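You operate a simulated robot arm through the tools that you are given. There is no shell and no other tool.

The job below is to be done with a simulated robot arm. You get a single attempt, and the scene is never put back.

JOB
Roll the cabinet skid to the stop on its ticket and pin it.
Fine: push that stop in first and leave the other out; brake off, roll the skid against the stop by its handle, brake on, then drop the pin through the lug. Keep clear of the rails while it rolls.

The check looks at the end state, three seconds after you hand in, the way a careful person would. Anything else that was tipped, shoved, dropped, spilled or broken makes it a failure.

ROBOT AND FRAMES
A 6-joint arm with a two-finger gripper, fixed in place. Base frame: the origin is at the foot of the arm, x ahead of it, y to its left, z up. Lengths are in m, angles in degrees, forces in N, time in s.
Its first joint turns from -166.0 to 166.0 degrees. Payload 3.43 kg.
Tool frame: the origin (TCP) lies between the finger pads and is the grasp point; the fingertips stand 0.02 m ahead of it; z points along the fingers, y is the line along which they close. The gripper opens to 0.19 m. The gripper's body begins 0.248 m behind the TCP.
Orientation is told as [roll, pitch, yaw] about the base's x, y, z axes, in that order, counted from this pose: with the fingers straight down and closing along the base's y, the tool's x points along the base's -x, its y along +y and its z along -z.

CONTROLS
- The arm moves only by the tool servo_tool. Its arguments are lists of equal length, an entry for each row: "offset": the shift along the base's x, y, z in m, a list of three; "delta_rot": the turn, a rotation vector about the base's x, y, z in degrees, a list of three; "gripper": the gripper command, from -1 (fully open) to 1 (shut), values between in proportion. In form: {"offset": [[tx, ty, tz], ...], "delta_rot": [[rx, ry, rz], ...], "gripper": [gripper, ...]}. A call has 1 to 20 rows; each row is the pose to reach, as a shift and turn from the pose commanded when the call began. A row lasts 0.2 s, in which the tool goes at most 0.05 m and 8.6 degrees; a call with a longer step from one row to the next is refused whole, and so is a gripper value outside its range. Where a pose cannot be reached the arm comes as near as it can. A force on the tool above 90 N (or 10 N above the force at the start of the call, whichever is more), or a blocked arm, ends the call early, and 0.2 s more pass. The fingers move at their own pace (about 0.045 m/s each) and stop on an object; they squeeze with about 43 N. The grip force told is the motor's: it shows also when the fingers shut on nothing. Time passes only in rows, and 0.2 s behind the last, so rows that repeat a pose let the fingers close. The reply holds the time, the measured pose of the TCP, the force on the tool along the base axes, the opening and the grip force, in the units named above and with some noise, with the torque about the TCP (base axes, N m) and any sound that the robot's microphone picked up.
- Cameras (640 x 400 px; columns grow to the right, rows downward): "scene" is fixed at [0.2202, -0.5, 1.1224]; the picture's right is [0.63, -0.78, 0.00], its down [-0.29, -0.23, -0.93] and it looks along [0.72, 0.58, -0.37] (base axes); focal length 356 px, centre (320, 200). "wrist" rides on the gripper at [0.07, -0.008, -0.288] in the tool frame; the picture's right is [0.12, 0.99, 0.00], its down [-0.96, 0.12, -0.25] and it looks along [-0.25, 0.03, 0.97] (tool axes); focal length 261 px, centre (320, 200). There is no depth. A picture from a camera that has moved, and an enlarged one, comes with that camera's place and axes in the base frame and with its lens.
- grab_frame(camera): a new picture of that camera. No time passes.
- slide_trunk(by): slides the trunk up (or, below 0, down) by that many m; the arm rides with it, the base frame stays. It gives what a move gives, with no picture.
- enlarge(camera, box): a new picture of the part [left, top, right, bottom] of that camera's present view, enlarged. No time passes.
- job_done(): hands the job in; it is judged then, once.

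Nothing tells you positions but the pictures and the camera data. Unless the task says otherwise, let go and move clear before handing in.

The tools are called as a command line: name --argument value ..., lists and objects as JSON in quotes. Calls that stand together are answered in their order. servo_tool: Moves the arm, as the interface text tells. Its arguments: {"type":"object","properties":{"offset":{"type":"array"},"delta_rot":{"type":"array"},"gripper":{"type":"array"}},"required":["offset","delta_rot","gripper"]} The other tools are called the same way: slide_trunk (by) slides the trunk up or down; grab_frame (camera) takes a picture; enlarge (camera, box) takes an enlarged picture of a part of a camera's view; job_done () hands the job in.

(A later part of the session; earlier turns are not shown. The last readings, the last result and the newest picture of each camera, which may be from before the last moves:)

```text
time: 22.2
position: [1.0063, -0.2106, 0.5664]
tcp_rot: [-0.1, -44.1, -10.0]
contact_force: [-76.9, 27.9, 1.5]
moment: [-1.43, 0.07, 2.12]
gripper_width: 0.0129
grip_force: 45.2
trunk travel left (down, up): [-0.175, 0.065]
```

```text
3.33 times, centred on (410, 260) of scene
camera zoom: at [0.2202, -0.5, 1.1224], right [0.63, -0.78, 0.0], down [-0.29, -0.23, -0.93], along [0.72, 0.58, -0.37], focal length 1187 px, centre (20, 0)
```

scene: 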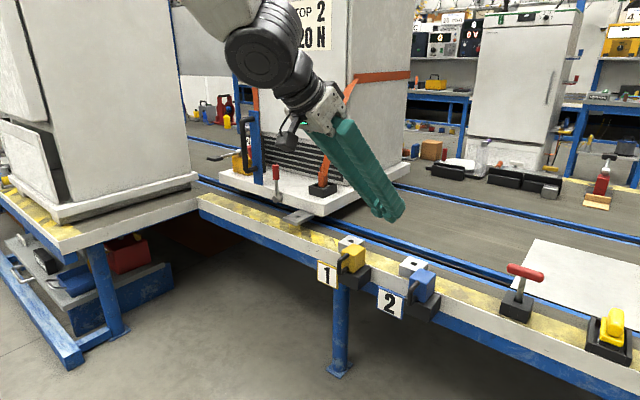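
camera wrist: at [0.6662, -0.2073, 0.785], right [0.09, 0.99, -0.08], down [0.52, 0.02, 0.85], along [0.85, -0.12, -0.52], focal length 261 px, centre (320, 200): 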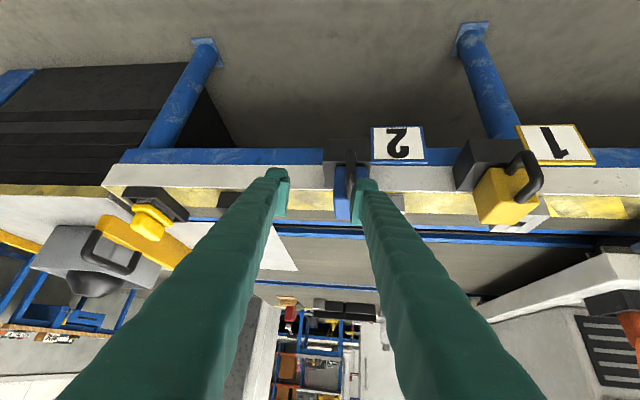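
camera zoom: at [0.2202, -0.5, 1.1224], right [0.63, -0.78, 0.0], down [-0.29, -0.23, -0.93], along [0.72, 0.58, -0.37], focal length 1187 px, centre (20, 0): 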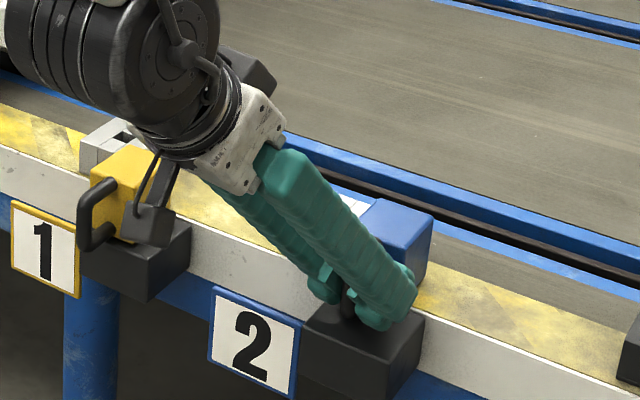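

About 0.067 m of travel and now a firm -77 N: it looks seated. I'll relax, open, back away along the approach and check.

servo_tool --offset '[[-0.006, 0, 0.003], [-0.006, 0, 0.003], [-0.006, 0, 0.003], [-0.006, 0, 0.003], [-0.04, 0, 0.04], [-0.06, 0, 0.08]]' --delta_rot '[[0, 0, 0], [0, 0, 0], [0, 0, 0], [0, 0, 0], [0, 0, 0], [0, 0, 0]]' --gripper '[1, 0.3, 0.3, 0.3, 0.3, 0.3]'

grab_frame --camera "wrist"

enlarge --camera "wrist" --box '[250, 80, 450, 220]'

enlarge --camera "scene" --box '[350, 200, 470, 320]'

```text
refused: row 5 steps farther than a row can; nothing moved
```

```text
taken
camera wrist: at [0.7581, -0.1752, 0.726], right [0.09, 0.99, -0.08], down [0.53, 0.02, 0.85], along [0.84, -0.12, -0.52], focal length 261 px, centre (320, 200)
```

wrist: 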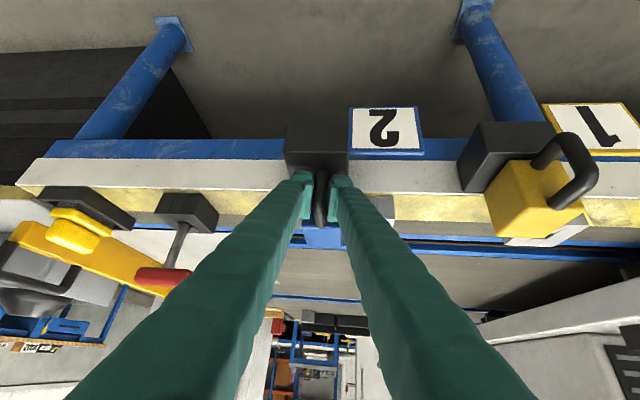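

```text
2.86 times, centred on (350, 150) of wrist
camera zoom: at [0.7581, -0.1752, 0.726], right [0.09, 0.99, -0.08], down [0.53, 0.02, 0.85], along [0.84, -0.12, -0.52], focal length 745 px, centre (234, 343)
```

zoom: 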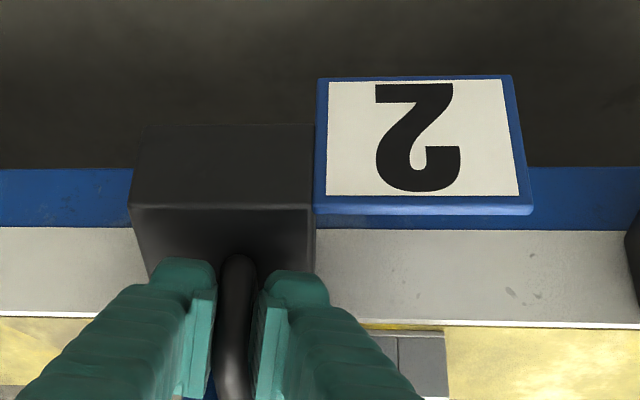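

```text
3.33 times, centred on (410, 260) of scene
camera zoom: at [0.2202, -0.5, 1.1224], right [0.63, -0.78, 0.0], down [-0.29, -0.23, -0.93], along [0.72, 0.58, -0.37], focal length 1187 px, centre (20, 0)
```

zoom: 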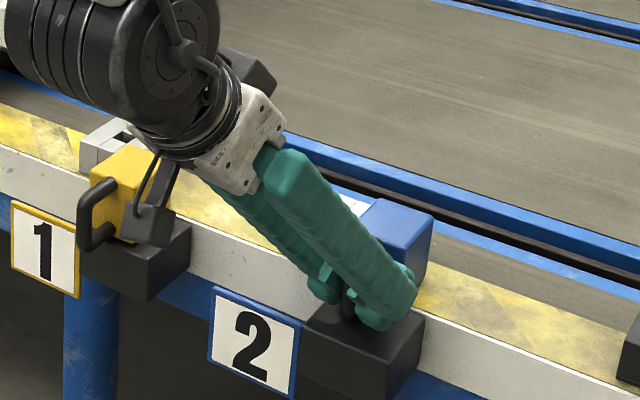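

That call had one step too large, so nothing moved. Same retreat, with finer steps.

servo_tool --offset '[[-0.006, 0, 0.003], [-0.006, 0, 0.003], [-0.006, 0, 0.003], [-0.006, 0, 0.003], [-0.025, 0, 0.03], [-0.045, 0, 0.06], [-0.06, 0, 0.09], [-0.07, 0, 0.13]]' --delta_rot '[[0, 0, 0], [0, 0, 0], [0, 0, 0], [0, 0, 0], [0, 0, 0], [0, 0, 0], [0, 0, 0], [0, 0, 0]]' --gripper '[1, 0.3, 0.3, 0.3, 0.3, 0.3, 0.3, 0.3]'

enlarge --camera "wrist" --box '[250, 80, 450, 220]'

enlarge --camera "scene" --box '[350, 200, 470, 320]'

```text
time: 24.0
position: [0.9428, -0.215, 0.7015]
tcp_rot: [-0.1, -44.7, -10.2]
contact_force: [0.4, 0.4, -0.5]
moment: [-0.02, -0.09, 0.03]
gripper_width: 0.0667
grip_force: 0.0
trunk travel left (down, up): [-0.175, 0.065]
```

```text
2.86 times, centred on (350, 150) of wrist
camera zoom: at [0.6933, -0.178, 0.8575], right [0.09, 0.99, -0.08], down [0.52, 0.02, 0.85], along [0.85, -0.12, -0.52], focal length 745 px, centre (234, 343)
```

zoom: 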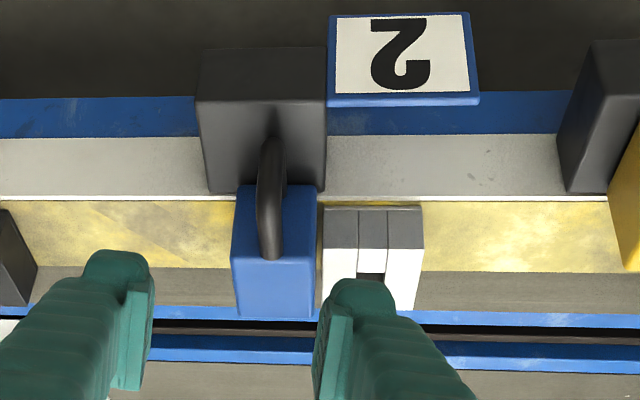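

```text
3.33 times, centred on (410, 260) of scene
camera zoom: at [0.2202, -0.5, 1.1224], right [0.63, -0.78, 0.0], down [-0.29, -0.23, -0.93], along [0.72, 0.58, -0.37], focal length 1187 px, centre (20, 0)
```

zoom: 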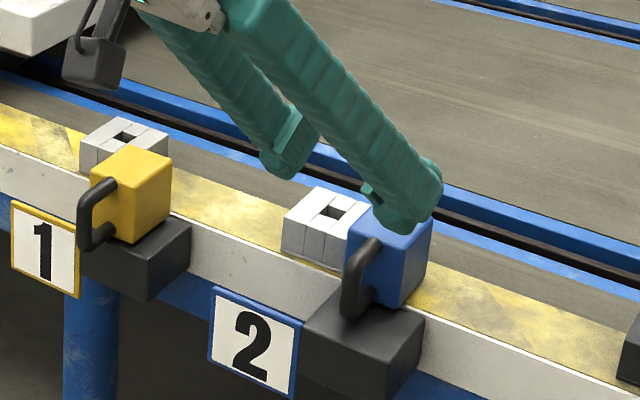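

Stop 2 is in beside its socket and stop 1 is still out. Next is the brake lever, whose knob is near (1.13, 0.45, 0.72); I'll rise, swing over to its +y side with the fingers shut, and approach.

servo_tool --offset '[[-0.01, 0, 0.045], [-0.02, 0.01, 0.09], [-0.03, 0.03, 0.13], [-0.03, 0.065, 0.16], [-0.03, 0.11, 0.17], [-0.03, 0.155, 0.18], [-0.03, 0.2, 0.19], [-0.03, 0.245, 0.2], [-0.03, 0.29, 0.2], [-0.03, 0.335, 0.2], [-0.03, 0.38, 0.2], [-0.03, 0.425, 0.2], [-0.03, 0.47, 0.2], [-0.03, 0.515, 0.2], [-0.03, 0.56, 0.2], [-0.03, 0.605, 0.2], [-0.01, 0.645, 0.2], [0.01, 0.68, 0.2], [0.03, 0.708, 0.2]]' --delta_rot '[[0, 0, 0], [0, 0, 0], [0, 0, 2], [0, 0, 4], [0, 0, 6], [0, 0, 8], [0, 0, 10], [0, 0, 12], [0, 0, 14], [0, 0, 16], [0, 0, 18], [0, 0, 20], [0, 0, 20], [0, 0, 20], [0, 0, 20], [0, 0, 20], [0, 0, 20], [0, 0, 20], [0, 0, 20]]' --gripper '[1, 1, 1, 1, 1, 1, 1, 1, 1, 1, 1, 1, 1, 1, 1, 1, 1, 1, 1]'

grab_frame --camera "wrist"

grab_frame --camera "scene"

```text
time: 28.0
position: [0.9724, 0.4952, 0.9031]
tcp_rot: [-0.1, -44.6, 9.9]
contact_force: [0.3, 0.1, 0.5]
moment: [0.07, 0.06, 0.1]
gripper_width: 0.0001
grip_force: 34.1
out of reach, approached as far as the arm can: row 8, 9
trunk travel left (down, up): [-0.175, 0.065]
```

```text
taken
camera wrist: at [0.7239, 0.4431, 1.0585], right [-0.25, 0.96, -0.08], down [0.48, 0.2, 0.85], along [0.84, 0.17, -0.52], focal length 261 px, centre (320, 200)
```

wrist: 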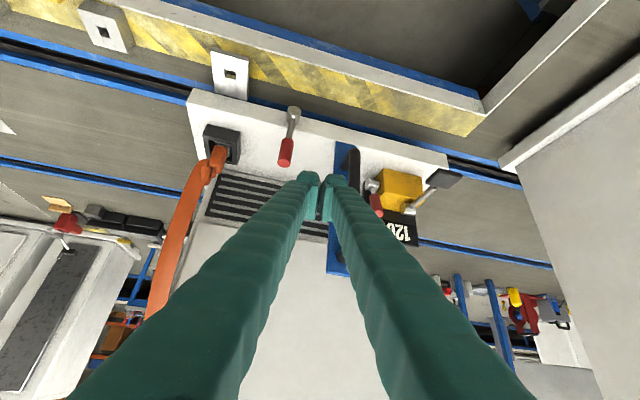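

```text
taken
```

scene: 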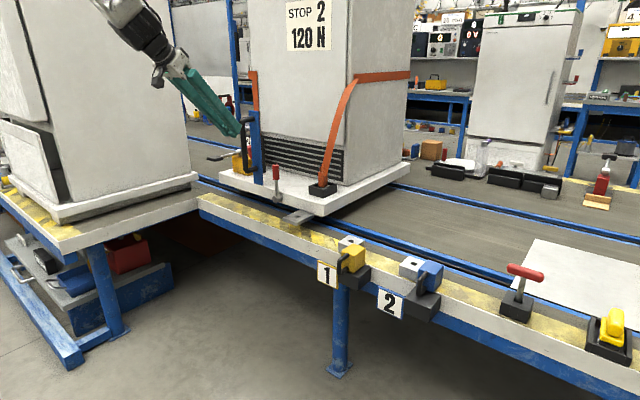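

Stop 2 reads clearly as pushed in. I'll zoom in on the lever and handle from here to refine their positions.

enlarge --camera "wrist" --box '[200, 90, 360, 190]'

enlarge --camera "wrist" --box '[320, 130, 480, 250]'

```text
4.00 times, centred on (280, 140) of wrist
camera zoom: at [0.7239, 0.4431, 1.0585], right [-0.25, 0.96, -0.08], down [0.48, 0.2, 0.85], along [0.84, 0.17, -0.52], focal length 1043 px, centre (480, 440)
```

zoom: 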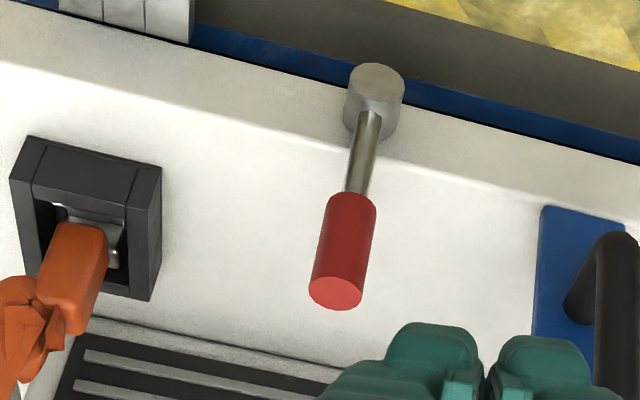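

```text
3.33 times, centred on (400, 190) of wrist
camera zoom: at [0.7239, 0.4431, 1.0585], right [-0.25, 0.96, -0.08], down [0.48, 0.2, 0.85], along [0.84, 0.17, -0.52], focal length 869 px, centre (53, 233)
```

zoom: 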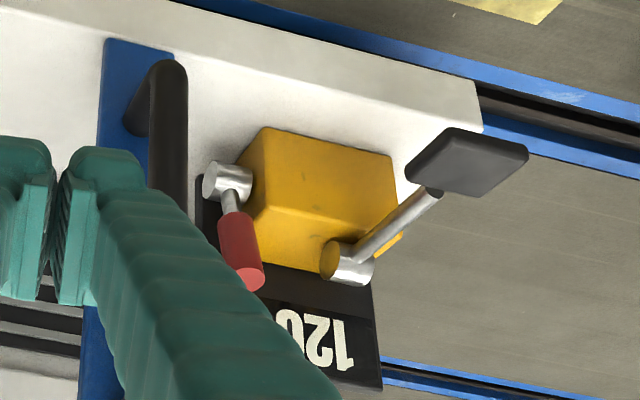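

The lever stands upright at y≈0.446 (pivot near z 0.613, knob near z 0.716), and the handle bar is at y≈0.571. I'll bring the closed fingers into the gap on the knob's +y side.

servo_tool --offset '[[0.03, -0.004, -0.03], [0.06, -0.006, -0.06], [0.09, -0.006, -0.095], [0.12, -0.006, -0.13], [0.14, -0.006, -0.16], [0.152, -0.006, -0.185], [0.152, -0.006, -0.185]]' --delta_rot '[[0, 0, 0], [0, 0, 0], [0, 0, 0], [0, 0, 0], [0, 0, 0], [0, 0, 0], [0, 0, 0]]' --gripper '[1, 1, 1, 1, 1, 1, 1]'

enlarge --camera "wrist" --box '[220, 90, 420, 230]'

enlarge --camera "scene" --box '[210, 110, 330, 220]'

```text
time: 29.6
position: [1.1251, 0.4898, 0.7163]
tcp_rot: [-0.1, -44.6, 10.0]
contact_force: [0.3, 0.2, 0.3]
moment: [0.02, -0.01, 0.0]
gripper_width: 0.0
grip_force: 34.6
trunk travel left (down, up): [-0.175, 0.065]
```

```text
2.86 times, centred on (320, 160) of wrist
camera zoom: at [0.877, 0.4378, 0.8718], right [-0.25, 0.96, -0.08], down [0.48, 0.2, 0.85], along [0.84, 0.17, -0.52], focal length 745 px, centre (320, 314)
```

zoom: 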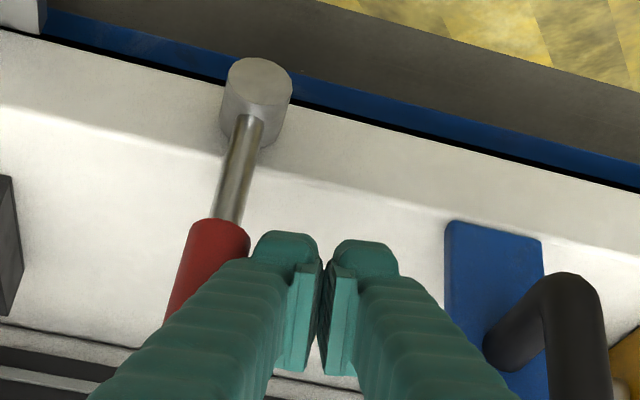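

```text
3.64 times, centred on (270, 165) of scene
camera zoom: at [0.2202, -0.5, 1.1224], right [0.63, -0.78, 0.0], down [-0.29, -0.23, -0.93], along [0.72, 0.58, -0.37], focal length 1295 px, centre (502, 327)
```

zoom: 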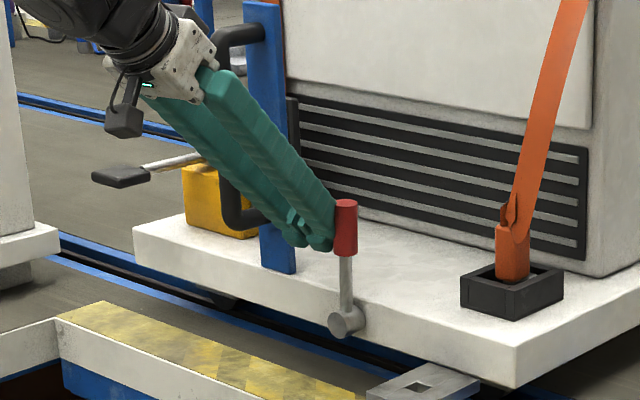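

The fingers are beside the knob. Now a gentle push toward -y to see whether the lever moves that way.

servo_tool --offset '[[0, -0.006, 0], [0, -0.01, 0], [0, -0.013, 0], [0, -0.016, 0], [0, -0.019, 0], [0, -0.021, 0]]' --delta_rot '[[0, 0, 0], [0, 0, 0], [0, 0, 0], [0, 0, 0], [0, 0, 0], [0, 0, 0]]' --gripper '[1, 1, 1, 1, 1, 1]'

enlarge --camera "scene" --box '[210, 110, 330, 220]'

```text
time: 31.0
position: [1.1236, 0.4673, 0.715]
tcp_rot: [-0.2, -44.7, 10.0]
contact_force: [-0.7, 0.8, -0.4]
moment: [0.02, 0.02, -0.04]
gripper_width: 0.0
grip_force: 34.4
trunk travel left (down, up): [-0.175, 0.065]
```

```text
3.64 times, centred on (270, 165) of scene
camera zoom: at [0.2202, -0.5, 1.1224], right [0.63, -0.78, 0.0], down [-0.29, -0.23, -0.93], along [0.72, 0.58, -0.37], focal length 1295 px, centre (502, 327)
```

zoom: 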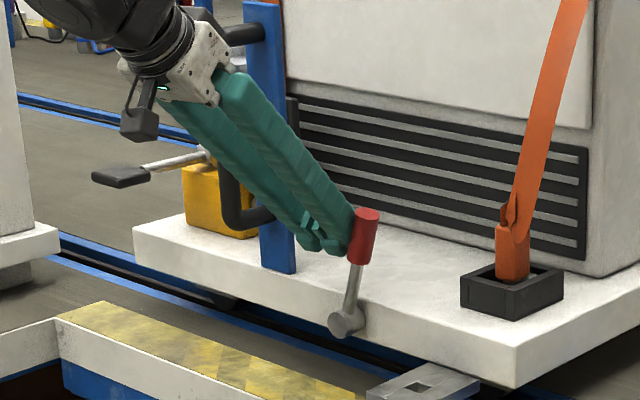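

The lever swings easily toward -y. I'll follow its arc in small increments, watching for its end.

servo_tool --offset '[[0, -0.012, 0.001], [0, -0.024, 0.002], [0, -0.036, 0.002], [0, -0.048, 0.001]]' --delta_rot '[[0, 0, 0], [0, 0, 0], [0, 0, 0], [0, 0, 0]]' --gripper '[1, 1, 1, 1]'

enlarge --camera "scene" --box '[210, 110, 330, 220]'

```text
time: 32.0
position: [1.125, 0.4181, 0.7171]
tcp_rot: [-0.1, -44.6, 10.0]
contact_force: [0.5, 0.0, 0.0]
moment: [-0.01, -0.03, 0.0]
gripper_width: 0.0001
grip_force: 34.4
trunk travel left (down, up): [-0.175, 0.065]
```

```text
3.64 times, centred on (270, 165) of scene
camera zoom: at [0.2202, -0.5, 1.1224], right [0.63, -0.78, 0.0], down [-0.29, -0.23, -0.93], along [0.72, 0.58, -0.37], focal length 1295 px, centre (502, 327)
```

zoom: 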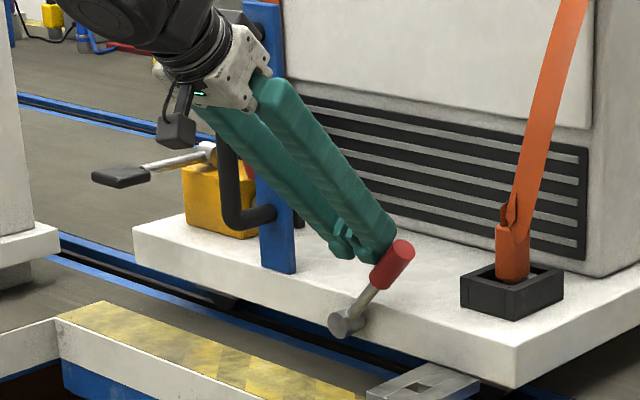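

servo_tool --offset '[[0, -0.008, -0.002], [0, -0.016, -0.006], [0, -0.024, -0.011], [0, -0.032, -0.016]]' --delta_rot '[[0, 0, 0], [0, 0, 0], [0, 0, 0], [0, 0, 0]]' --gripper '[1, 1, 1, 1]'

enlarge --camera "scene" --box '[210, 110, 330, 220]'

```text
time: 33.0
position: [1.1244, 0.3875, 0.7]
tcp_rot: [-0.1, -44.6, 9.9]
contact_force: [-0.3, 0.3, 0.3]
moment: [-0.04, 0.0, -0.01]
gripper_width: 0.0004
grip_force: 34.1
trunk travel left (down, up): [-0.175, 0.065]
```

```text
3.64 times, centred on (270, 165) of scene
camera zoom: at [0.2202, -0.5, 1.1224], right [0.63, -0.78, 0.0], down [-0.29, -0.23, -0.93], along [0.72, 0.58, -0.37], focal length 1295 px, centre (502, 327)
```

zoom: 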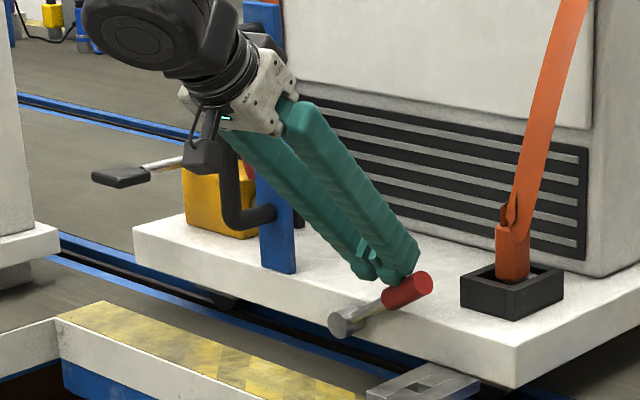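

servo_tool --offset '[[0, -0.006, -0.006], [0, -0.012, -0.013], [0, -0.017, -0.02], [0, -0.02, -0.026]]' --delta_rot '[[0, 0, 0], [0, 0, 0], [0, 0, 0], [0, 0, 0]]' --gripper '[1, 1, 1, 1]'

enlarge --camera "scene" --box '[210, 110, 330, 220]'

```text
time: 34.0
position: [1.1256, 0.3676, 0.6747]
tcp_rot: [-0.1, -44.6, 9.9]
contact_force: [0.4, -0.3, 0.2]
moment: [-0.01, 0.01, -0.05]
gripper_width: 0.0001
grip_force: 34.5
trunk travel left (down, up): [-0.175, 0.065]
```

```text
3.64 times, centred on (270, 165) of scene
camera zoom: at [0.2202, -0.5, 1.1224], right [0.63, -0.78, 0.0], down [-0.29, -0.23, -0.93], along [0.72, 0.58, -0.37], focal length 1295 px, centre (502, 327)
```

zoom: 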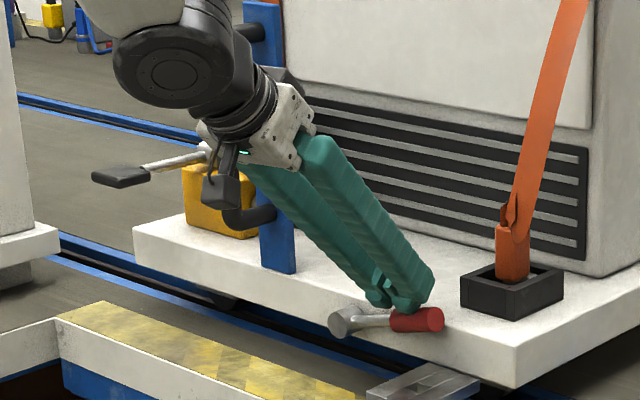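

The lever is nearly flat now. A little more, downward, to find its end.

servo_tool --offset '[[0, -0.001, -0.005], [0, -0.002, -0.01], [0, -0.002, -0.014]]' --delta_rot '[[0, 0, 0], [0, 0, 0], [0, 0, 0]]' --gripper '[1, 1, 1]'

enlarge --camera "scene" --box '[210, 110, 330, 220]'

enlarge --camera "wrist" --box '[220, 60, 420, 200]'

```text
time: 34.8
position: [1.1246, 0.3673, 0.672]
tcp_rot: [-0.1, -45.2, 9.9]
contact_force: [-19.9, 1.3, 75.4]
moment: [-1.06, 0.35, -0.53]
gripper_width: 0.0001
grip_force: 34.1
trunk travel left (down, up): [-0.175, 0.065]
```

```text
3.64 times, centred on (270, 165) of scene
camera zoom: at [0.2202, -0.5, 1.1224], right [0.63, -0.78, 0.0], down [-0.29, -0.23, -0.93], along [0.72, 0.58, -0.37], focal length 1295 px, centre (502, 327)
```

zoom: 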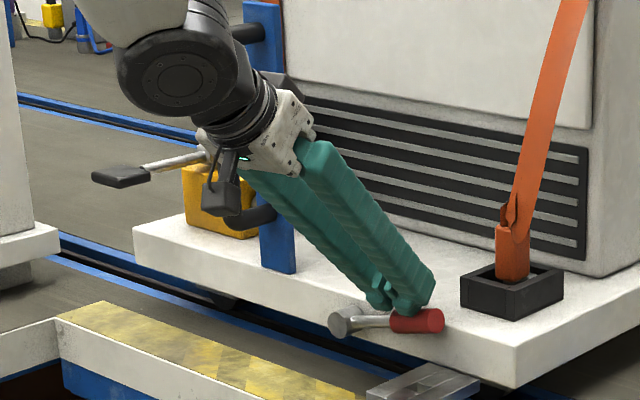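

```text
2.86 times, centred on (320, 130) of wrist
camera zoom: at [0.8757, 0.3149, 0.8257], right [-0.25, 0.96, -0.09], down [0.47, 0.2, 0.86], along [0.84, 0.18, -0.51], focal length 745 px, centre (320, 400)
```

zoom: 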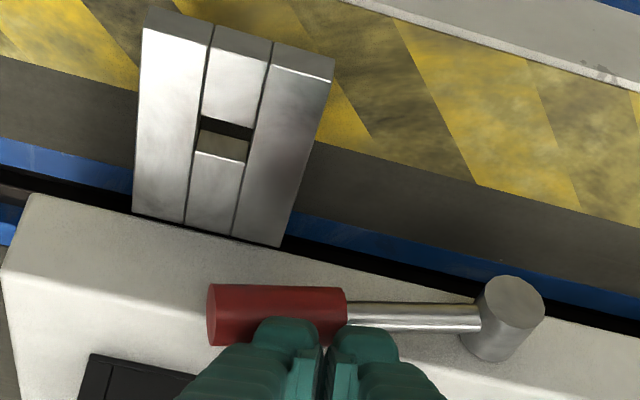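

The lever has reached a firm end stop at roughly 80° (75 N pushing down), with the skid still in place. I'll back off and move to the skid handle with the fingers open.

servo_tool --offset '[[-0.01, 0.0, 0.03], [-0.03, 0.0, 0.07], [-0.06, 0.0, 0.11], [-0.09, 0.015, 0.145], [-0.115, 0.04, 0.175], [-0.13, 0.07, 0.2], [-0.133, 0.11, 0.213], [-0.133, 0.15, 0.213], [-0.133, 0.19, 0.213], [-0.133, 0.19, 0.213]]' --delta_rot '[[0, 0, 0], [0, 0, 0], [0, 0, 0], [0, 0, 0], [0, 0, 0], [0, 0, 0], [0, 0, 0], [0, 0, 0], [0, 0, 0], [0, 0, 0]]' --gripper '[1, 1, 0.8, 0.6, 0.4, 0.2, 0.1, 0.1, 0.1, 0.1]'

grab_frame --camera "wrist"

grab_frame --camera "scene"

```text
time: 37.0
position: [0.9913, 0.5557, 0.875]
tcp_rot: [-0.1, -44.6, 9.8]
contact_force: [-1.0, -0.7, -0.6]
moment: [0.01, -0.01, -0.02]
gripper_width: 0.0855
grip_force: 0.0
trunk travel left (down, up): [-0.175, 0.065]
```

```text
taken
camera wrist: at [0.7442, 0.5045, 1.0299], right [-0.25, 0.96, -0.08], down [0.48, 0.2, 0.85], along [0.84, 0.17, -0.52], focal length 261 px, centre (320, 200)
```

wrist: 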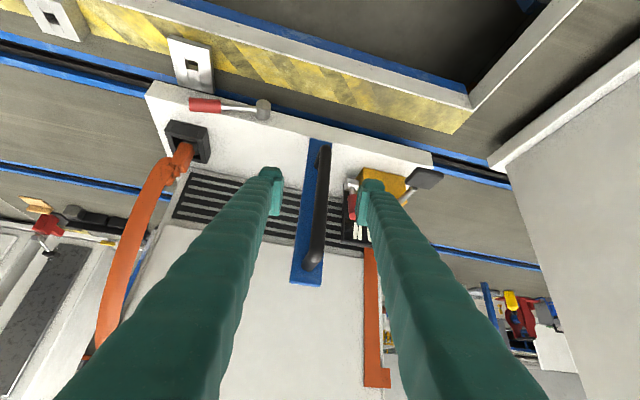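

```text
taken
```

scene: 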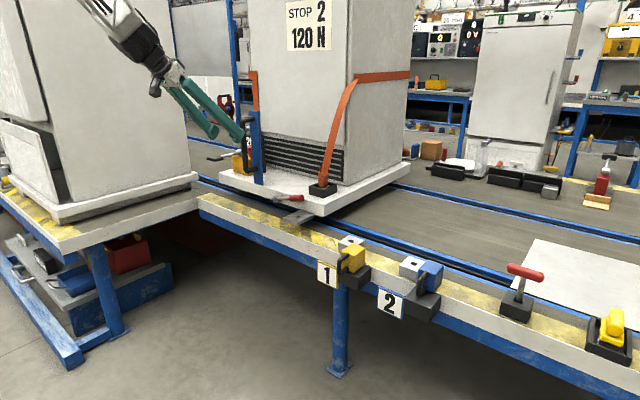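

The handle is centred between the fingers and the brake lever rests flat. Moving in to straddle the bar and close on it.

servo_tool --offset '[[0.028, 0.005, -0.025], [0.056, 0.01, -0.05], [0.075, 0.014, -0.068], [0.085, 0.015, -0.075], [0.085, 0.015, -0.075]]' --delta_rot '[[0, 0, 0], [0, 0, 0], [0, 0, 0], [0, 0, 0], [0, 0, 0]]' --gripper '[0.1, 0.1, 0.1, 0.1, 0.1]'

enlarge --camera "wrist" --box '[230, 120, 430, 260]'

enlarge --camera "scene" --box '[180, 80, 320, 220]'

```text
time: 38.2
position: [1.0777, 0.5712, 0.7989]
tcp_rot: [-0.1, -44.7, 9.8]
contact_force: [-0.2, -0.1, 0.9]
moment: [-0.01, -0.01, 0.0]
gripper_width: 0.0855
grip_force: 0.0
trunk travel left (down, up): [-0.175, 0.065]
```

```text
2.86 times, centred on (330, 190) of wrist
camera zoom: at [0.8288, 0.5192, 0.9547], right [-0.25, 0.96, -0.08], down [0.48, 0.2, 0.85], along [0.84, 0.17, -0.52], focal length 745 px, centre (291, 229)
```

zoom: 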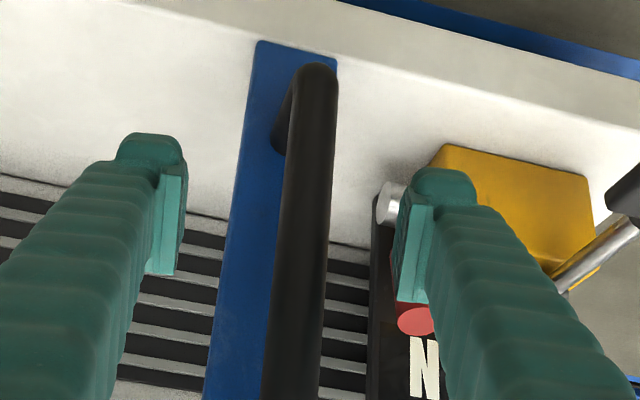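

```text
2.86 times, centred on (250, 150) of scene
camera zoom: at [0.2202, -0.5, 1.1224], right [0.63, -0.78, 0.0], down [-0.29, -0.23, -0.93], along [0.72, 0.58, -0.37], focal length 1017 px, centre (520, 343)
```

zoom: 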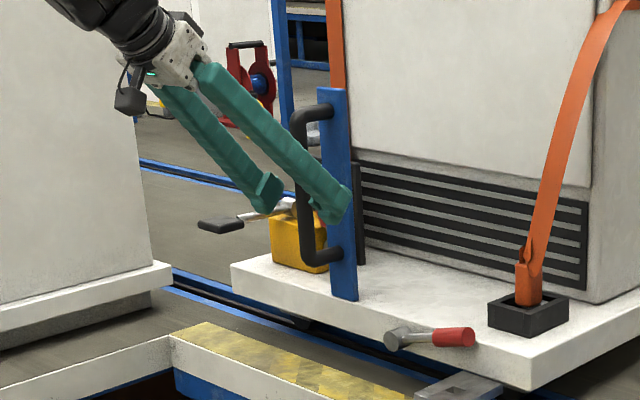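

servo_tool --offset '[[0, 0.002, 0], [0, 0.002, 0], [0, 0.002, 0], [0, 0.002, 0], [0, 0.002, 0], [0, 0.002, 0]]' --delta_rot '[[0, 0, 0], [0, 0, 0], [0, 0, 0], [0, 0, 0], [0, 0, 0], [0, 0, 0]]' --gripper '[1, 1, 1, 1, 1, 1]'

enlarge --camera "wrist" --box '[230, 120, 430, 260]'

```text
time: 39.6
position: [1.0748, 0.5747, 0.7984]
tcp_rot: [-0.1, -44.6, 10.0]
contact_force: [-17.9, 6.3, 0.9]
moment: [0.0, 0.0, 0.18]
gripper_width: 0.0203
grip_force: 45.2
trunk travel left (down, up): [-0.175, 0.065]
```

```text
2.86 times, centred on (330, 190) of wrist
camera zoom: at [0.8277, 0.522, 0.9551], right [-0.25, 0.96, -0.08], down [0.48, 0.2, 0.85], along [0.84, 0.17, -0.52], focal length 745 px, centre (291, 229)
```

zoom: 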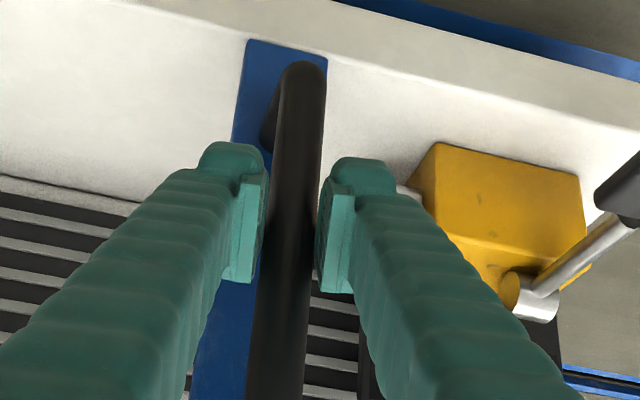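

The handle is held (20 mm bar). A small test pull toward -y to see whether the skid is free.

servo_tool --offset '[[0, -0.002, 0], [0, -0.005, 0], [0, -0.009, 0], [0, -0.014, 0], [0, -0.019, 0], [0, -0.023, 0], [0, -0.025, 0]]' --delta_rot '[[0, 0, 0], [0, 0, 0], [0, 0, 0], [0, 0, 0], [0, 0, 0], [0, 0, 0], [0, 0, 0]]' --gripper '[1, 1, 1, 1, 1, 1, 1]'

enlarge --camera "scene" --box '[180, 80, 320, 220]'

```text
time: 41.2
position: [1.0755, 0.5478, 0.797]
tcp_rot: [-0.2, -44.5, 9.9]
contact_force: [-43.6, 5.1, -5.2]
moment: [-0.02, -0.01, 0.22]
gripper_width: 0.0207
grip_force: 45.2
trunk travel left (down, up): [-0.175, 0.065]
```

```text
2.86 times, centred on (250, 150) of scene
camera zoom: at [0.2202, -0.5, 1.1224], right [0.63, -0.78, 0.0], down [-0.29, -0.23, -0.93], along [0.72, 0.58, -0.37], focal length 1017 px, centre (520, 343)
```

zoom: 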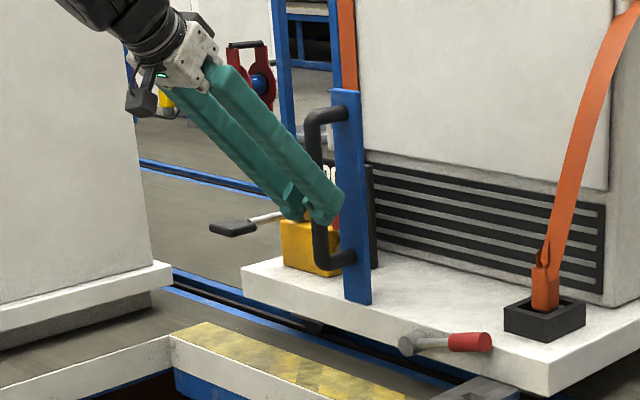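

The skid rolls freely, so that lever position is brake off. There's some outward load in x that I'll relieve slightly while rolling further at a gentle pace.

servo_tool --offset '[[-0.001, -0.005, 0], [-0.002, -0.015, 0], [-0.003, -0.03, 0], [-0.003, -0.048, 0], [-0.003, -0.066, 0], [-0.003, -0.084, 0], [-0.003, -0.1, 0], [-0.003, -0.114, 0], [-0.003, -0.124, 0], [-0.003, -0.13, 0], [-0.003, -0.133, 0]]' --delta_rot '[[0, 0, 0], [0, 0, 0], [0, 0, 0], [0, 0, 0], [0, 0, 0], [0, 0, 0], [0, 0, 0], [0, 0, 0], [0, 0, 0], [0, 0, 0], [0, 0, 0]]' --gripper '[1, 1, 1, 1, 1, 1, 1, 1, 1, 1, 1]'

grab_frame --camera "scene"

```text
time: 43.6
position: [1.0736, 0.4167, 0.7991]
tcp_rot: [-0.1, -44.7, 10.1]
contact_force: [5.3, 5.9, 3.8]
moment: [0.03, -0.1, 0.06]
gripper_width: 0.02
grip_force: 44.5
trunk travel left (down, up): [-0.175, 0.065]
```

```text
taken
```

scene: 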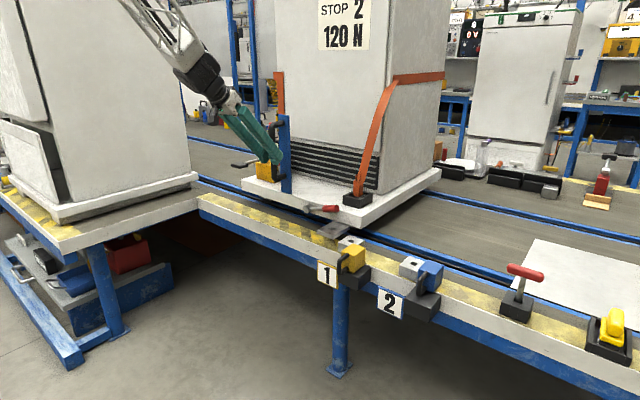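

It rolls cleanly and the lug is about to pass over socket 1. I'll continue about 0.2 m at the same pace.

servo_tool --offset '[[0, -0.005, 0], [0, -0.015, 0], [0, -0.03, 0], [0, -0.047, 0], [0, -0.064, 0], [0, -0.081, 0], [0, -0.098, 0], [0, -0.115, 0], [0, -0.132, 0], [0, -0.149, 0], [0, -0.166, 0], [0, -0.18, 0], [0, -0.19, 0], [0, -0.196, 0], [0, -0.2, 0]]' --delta_rot '[[0, 0, 0], [0, 0, 0], [0, 0, 0], [0, 0, 0], [0, 0, 0], [0, 0, 0], [0, 0, 0], [0, 0, 0], [0, 0, 0], [0, 0, 0], [0, 0, 0], [0, 0, 0], [0, 0, 0], [0, 0, 0], [0, 0, 0]]' --gripper '[1, 1, 1, 1, 1, 1, 1, 1, 1, 1, 1, 1, 1, 1, 1]'

grab_frame --camera "scene"

enlarge --camera "scene" --box '[310, 190, 470, 310]'

```text
time: 46.8
position: [1.0736, 0.2138, 0.8002]
tcp_rot: [-0.1, -44.6, 9.9]
contact_force: [-32.6, 3.8, 2.2]
moment: [0.04, -0.13, 0.24]
gripper_width: 0.0196
grip_force: 44.5
trunk travel left (down, up): [-0.175, 0.065]
```

```text
taken
```

scene: 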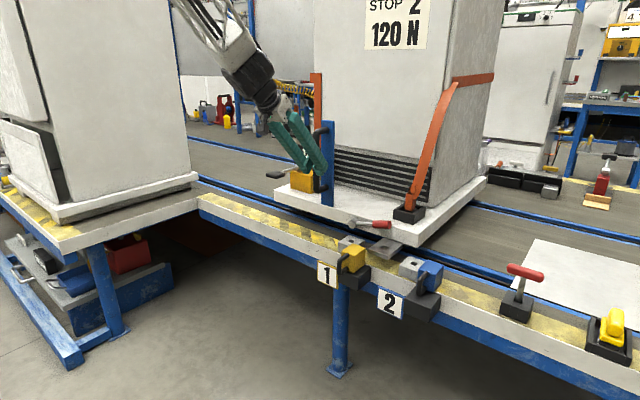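

```text
3.33 times, centred on (390, 250) of scene
camera zoom: at [0.2202, -0.5, 1.1224], right [0.63, -0.78, 0.0], down [-0.29, -0.23, -0.93], along [0.72, 0.58, -0.37], focal length 1187 px, centre (87, 33)
```

zoom: 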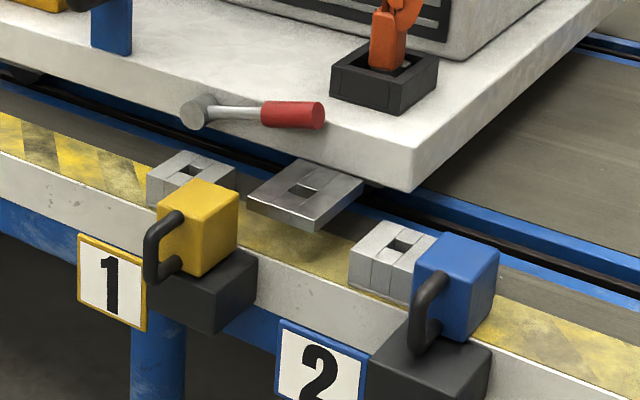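

About 0.1 m remains, and the lug is heading for the blue stop. I'll approach 0.07 m more, slowing at the end.

servo_tool --offset '[[-0.001, -0.004, 0], [-0.002, -0.012, 0], [-0.002, -0.022, 0], [-0.002, -0.034, 0], [-0.002, -0.046, 0], [-0.002, -0.056, 0], [-0.002, -0.064, 0], [-0.002, -0.069, 0], [-0.002, -0.072, 0]]' --delta_rot '[[0, 0, 0], [0, 0, 0], [0, 0, 0], [0, 0, 0], [0, 0, 0], [0, 0, 0], [0, 0, 0], [0, 0, 0], [0, 0, 0]]' --gripper '[1, 1, 1, 1, 1, 1, 1, 1, 1]'

enlarge --camera "scene" --box '[310, 190, 470, 310]'

```text
time: 48.8
position: [1.0721, 0.1418, 0.7993]
tcp_rot: [-0.1, -44.7, 9.8]
contact_force: [-17.9, -9.3, -4.1]
moment: [-0.02, 0.17, -0.45]
gripper_width: 0.0194
grip_force: 44.6
out of reach, approached as far as the arm can: row 6
trunk travel left (down, up): [-0.175, 0.065]
```

```text
3.33 times, centred on (390, 250) of scene
camera zoom: at [0.2202, -0.5, 1.1224], right [0.63, -0.78, 0.0], down [-0.29, -0.23, -0.93], along [0.72, 0.58, -0.37], focal length 1187 px, centre (87, 33)
```

zoom: 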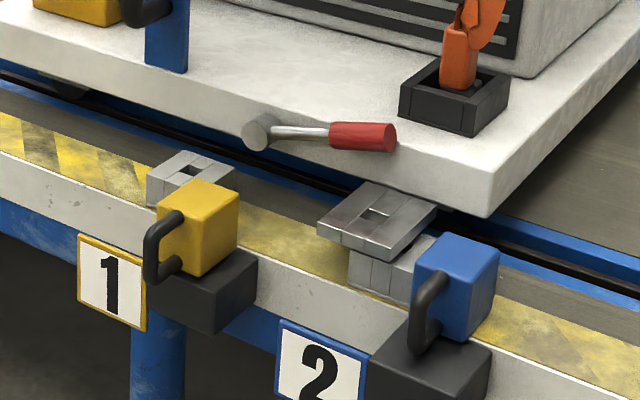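

The lug is nearly over socket 2. Creeping in now, a few millimetres per step.

servo_tool --offset '[[0, -0.004, 0], [0, -0.008, 0], [0, -0.012, 0], [0, -0.016, 0], [0, -0.019, 0], [0, -0.021, 0]]' --delta_rot '[[0, 0, 0], [0, 0, 0], [0, 0, 0], [0, 0, 0], [0, 0, 0], [0, 0, 0]]' --gripper '[1, 1, 1, 1, 1, 1]'

enlarge --camera "scene" --box '[350, 220, 450, 300]'

```text
time: 50.2
position: [1.0704, 0.1207, 0.7998]
tcp_rot: [-0.1, -44.7, 9.9]
contact_force: [-19.2, 4.4, -4.1]
moment: [0.3, -0.56, 0.45]
gripper_width: 0.019
grip_force: 44.7
trunk travel left (down, up): [-0.175, 0.065]
```

```text
5.00 times, centred on (400, 260) of scene
camera zoom: at [0.2202, -0.5, 1.1224], right [0.63, -0.78, 0.0], down [-0.29, -0.23, -0.93], along [0.72, 0.58, -0.37], focal length 1780 px, centre (-80, -100)
```

zoom: 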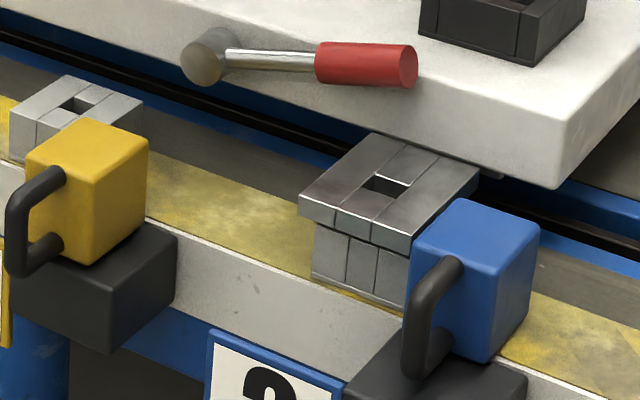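

A small gap to the blue block seems to remain. Continuing the creep.

servo_tool --offset '[[0, -0.002, 0], [0, -0.004, 0], [0, -0.006, 0], [0, -0.008, 0]]' --delta_rot '[[0, 0, 0], [0, 0, 0], [0, 0, 0], [0, 0, 0]]' --gripper '[1, 1, 1, 1]'

enlarge --camera "scene" --box '[350, 220, 450, 300]'

```text
time: 51.2
position: [1.0708, 0.1168, 0.7997]
tcp_rot: [0.0, -44.7, 10.0]
contact_force: [-26.4, 1.7, -1.1]
moment: [0.03, -0.08, 0.09]
gripper_width: 0.0188
grip_force: 44.9
trunk travel left (down, up): [-0.175, 0.065]
```

```text
5.00 times, centred on (400, 260) of scene
camera zoom: at [0.2202, -0.5, 1.1224], right [0.63, -0.78, 0.0], down [-0.29, -0.23, -0.93], along [0.72, 0.58, -0.37], focal length 1780 px, centre (-80, -100)
```

zoom: 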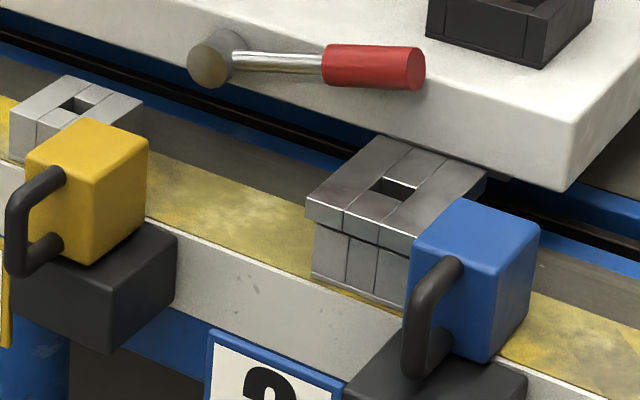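

servo_tool --offset '[[0, -0.002, 0], [0, -0.004, 0], [0, -0.006, 0], [0, -0.006, 0]]' --delta_rot '[[0, 0, 0], [0, 0, 0], [0, 0, 0], [0, 0, 0]]' --gripper '[1, 1, 1, 1]'

enlarge --camera "scene" --box '[350, 220, 450, 300]'

```text
time: 52.2
position: [1.0709, 0.116, 0.799]
tcp_rot: [0.1, -44.6, 10.3]
contact_force: [-10.8, 61.4, -3.8]
moment: [-0.27, 0.09, 1.07]
gripper_width: 0.0191
grip_force: 45.0
trunk travel left (down, up): [-0.175, 0.065]
```

```text
5.00 times, centred on (400, 260) of scene
camera zoom: at [0.2202, -0.5, 1.1224], right [0.63, -0.78, 0.0], down [-0.29, -0.23, -0.93], along [0.72, 0.58, -0.37], focal length 1780 px, centre (-80, -100)
```

zoom: 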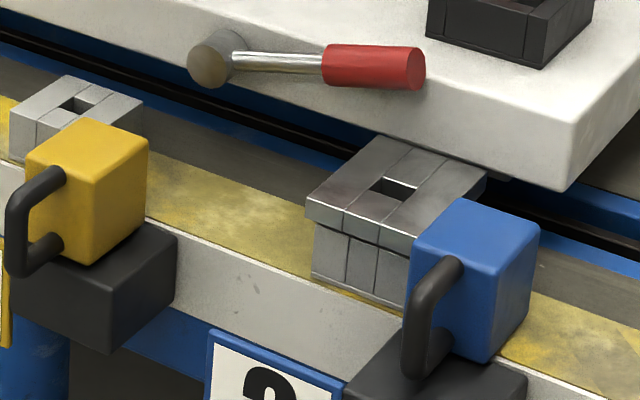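

The skid is now firmly against stop 2 (61 N reaction, picture unchanged). I'll ease the push, open, and back away from the handle.

servo_tool --offset '[[0, 0.002, 0], [0, 0.004, 0], [0, 0.004, 0], [0, 0.004, 0], [0, 0.004, 0], [0, 0.004, 0], [-0.02, 0.0, 0.02], [-0.045, -0.005, 0.045], [-0.07, -0.01, 0.07], [-0.085, -0.012, 0.1]]' --delta_rot '[[0, 0, 0], [0, 0, 0], [0, 0, 0], [0, 0, 0], [0, 0, 0], [0, 0, 0], [0, 0, 0], [0, 0, 0], [0, 0, 0], [0, 0, 0]]' --gripper '[1, 1, 0.6, 0.3, 0.3, 0.3, 0.3, 0.3, 0.3, 0.3]'

enlarge --camera "scene" --box '[350, 220, 450, 300]'

grab_frame --camera "wrist"

grab_frame --camera "scene"

```text
time: 54.4
position: [0.986, 0.0971, 0.8994]
tcp_rot: [-0.1, -44.6, 9.8]
contact_force: [0.6, -0.5, -0.8]
moment: [0.02, -0.05, 0.02]
gripper_width: 0.0664
grip_force: 0.1
trunk travel left (down, up): [-0.175, 0.065]
```

```text
5.00 times, centred on (400, 260) of scene
camera zoom: at [0.2202, -0.5, 1.1224], right [0.63, -0.78, 0.0], down [-0.29, -0.23, -0.93], along [0.72, 0.58, -0.37], focal length 1780 px, centre (-80, -100)
```

zoom: 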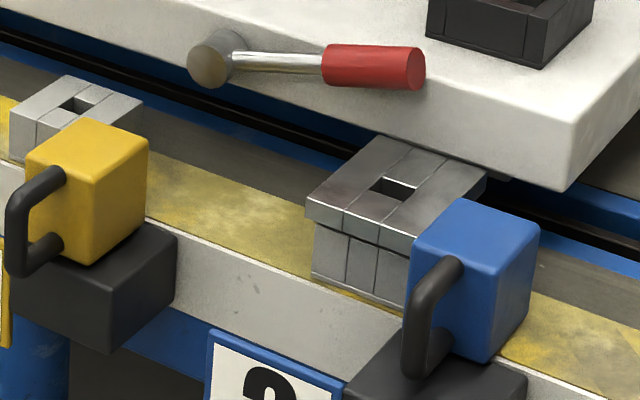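

```text
taken
camera wrist: at [0.7386, 0.0448, 1.0556], right [-0.25, 0.96, -0.08], down [0.48, 0.2, 0.85], along [0.84, 0.17, -0.52], focal length 261 px, centre (320, 200)
```

wrist: 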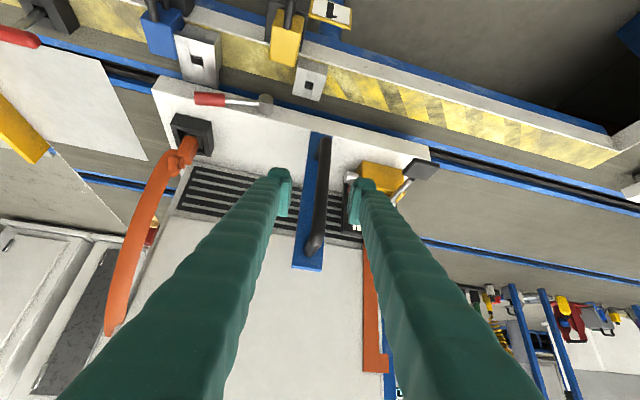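

```text
taken
```

scene: 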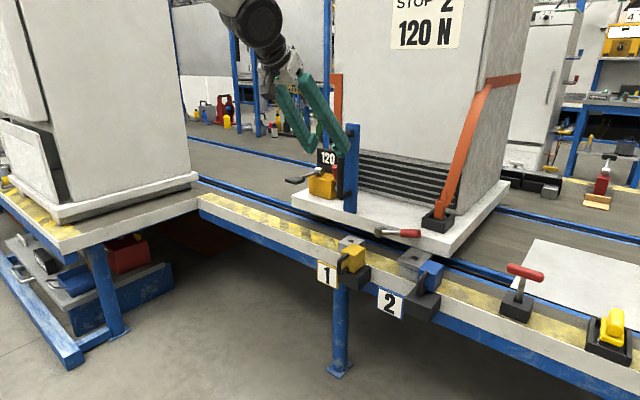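

The skid stayed against the stop. Next, a close look at the brake lever from here, to plan lifting it back upright.

enlarge --camera "wrist" --box '[140, 40, 300, 160]'

enlarge --camera "scene" --box '[360, 205, 440, 265]'

```text
3.33 times, centred on (220, 100) of wrist
camera zoom: at [0.7386, 0.0448, 1.0556], right [-0.25, 0.96, -0.08], down [0.48, 0.2, 0.85], along [0.84, 0.17, -0.52], focal length 869 px, centre (653, 533)
```

zoom: 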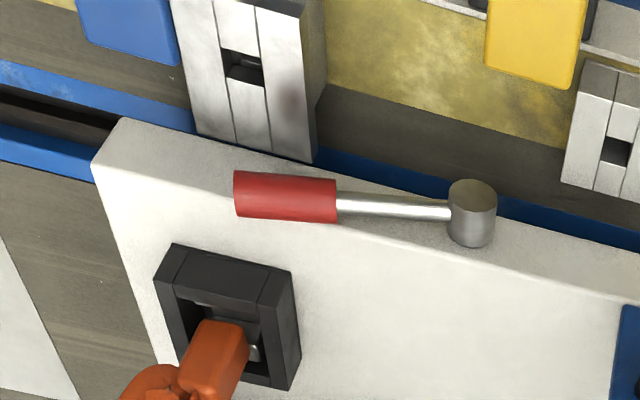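

```text
6.67 times, centred on (400, 235) of scene
camera zoom: at [0.2202, -0.5, 1.1224], right [0.63, -0.78, 0.0], down [-0.29, -0.23, -0.93], along [0.72, 0.58, -0.37], focal length 2374 px, centre (-213, -33)
```

zoom: 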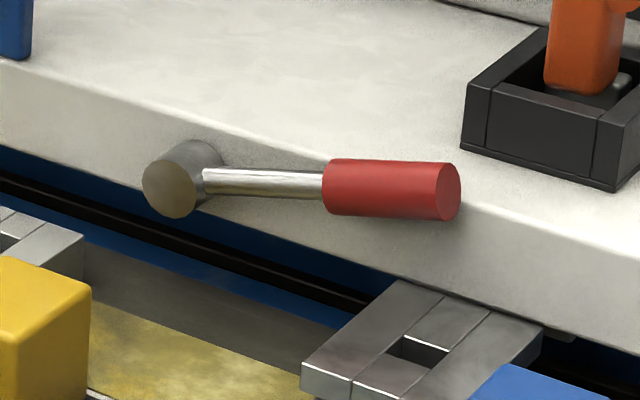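

The lever rests about 75° over, with its knob near (1.125, -0.115, 0.639) and pivot near y -0.012. I'll close the fingers and come in low in front of the stem, then slip the tips underneath to lift it.

servo_tool --offset '[[0, -0.035, -0.02], [0, -0.07, -0.045], [0, -0.105, -0.075], [0, -0.135, -0.11], [0.005, -0.155, -0.15], [0.01, -0.165, -0.19], [0.015, -0.165, -0.23], [0.02, -0.165, -0.265], [0.025, -0.165, -0.29], [0.03, -0.165, -0.304], [0.03, -0.165, -0.304]]' --delta_rot '[[0, 0, 0], [0, 0, 0], [0, 0, 0], [0, 0, 0], [0, 0, 0], [0, 0, 0], [0, 0, 0], [0, 0, 0], [0, 0, 0], [0, 0, 0], [0, 0, 0]]' --gripper '[1, 1, 1, 1, 1, 1, 1, 1, 1, 1, 1]'

grab_frame --camera "wrist"

enlarge --camera "scene" --box '[340, 180, 460, 280]'

```text
time: 56.8
position: [1.0158, -0.0681, 0.5943]
tcp_rot: [-0.1, -44.7, 10.0]
contact_force: [-1.1, 0.0, -0.1]
moment: [-0.02, 0.01, 0.0]
gripper_width: 0.0001
grip_force: 34.7
trunk travel left (down, up): [-0.175, 0.065]
```

```text
taken
camera wrist: at [0.7683, -0.1197, 0.7506], right [-0.25, 0.96, -0.08], down [0.48, 0.2, 0.85], along [0.84, 0.17, -0.52], focal length 261 px, centre (320, 200)
```

wrist: 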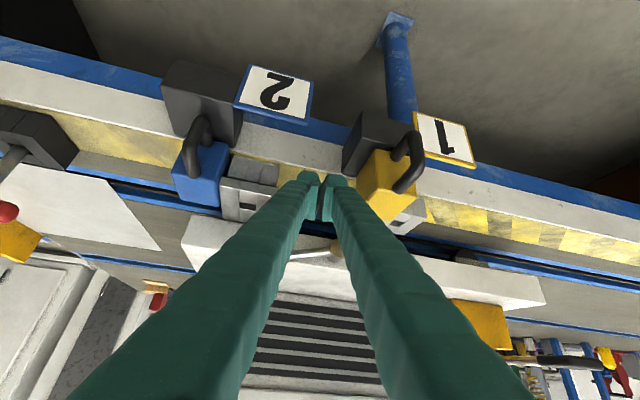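

```text
4.00 times, centred on (400, 230) of scene
camera zoom: at [0.2202, -0.5, 1.1224], right [0.63, -0.78, 0.0], down [-0.29, -0.23, -0.93], along [0.72, 0.58, -0.37], focal length 1424 px, centre (0, 80)
```

zoom: 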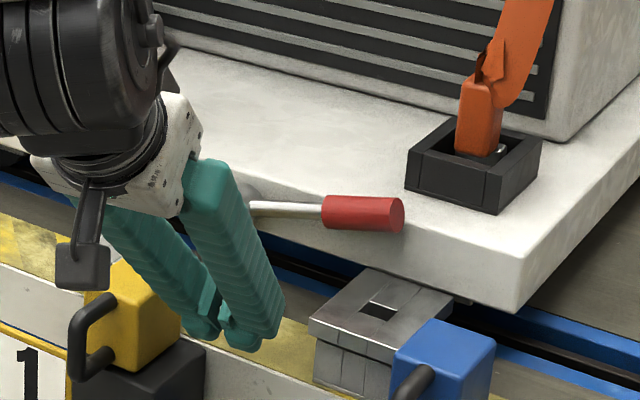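

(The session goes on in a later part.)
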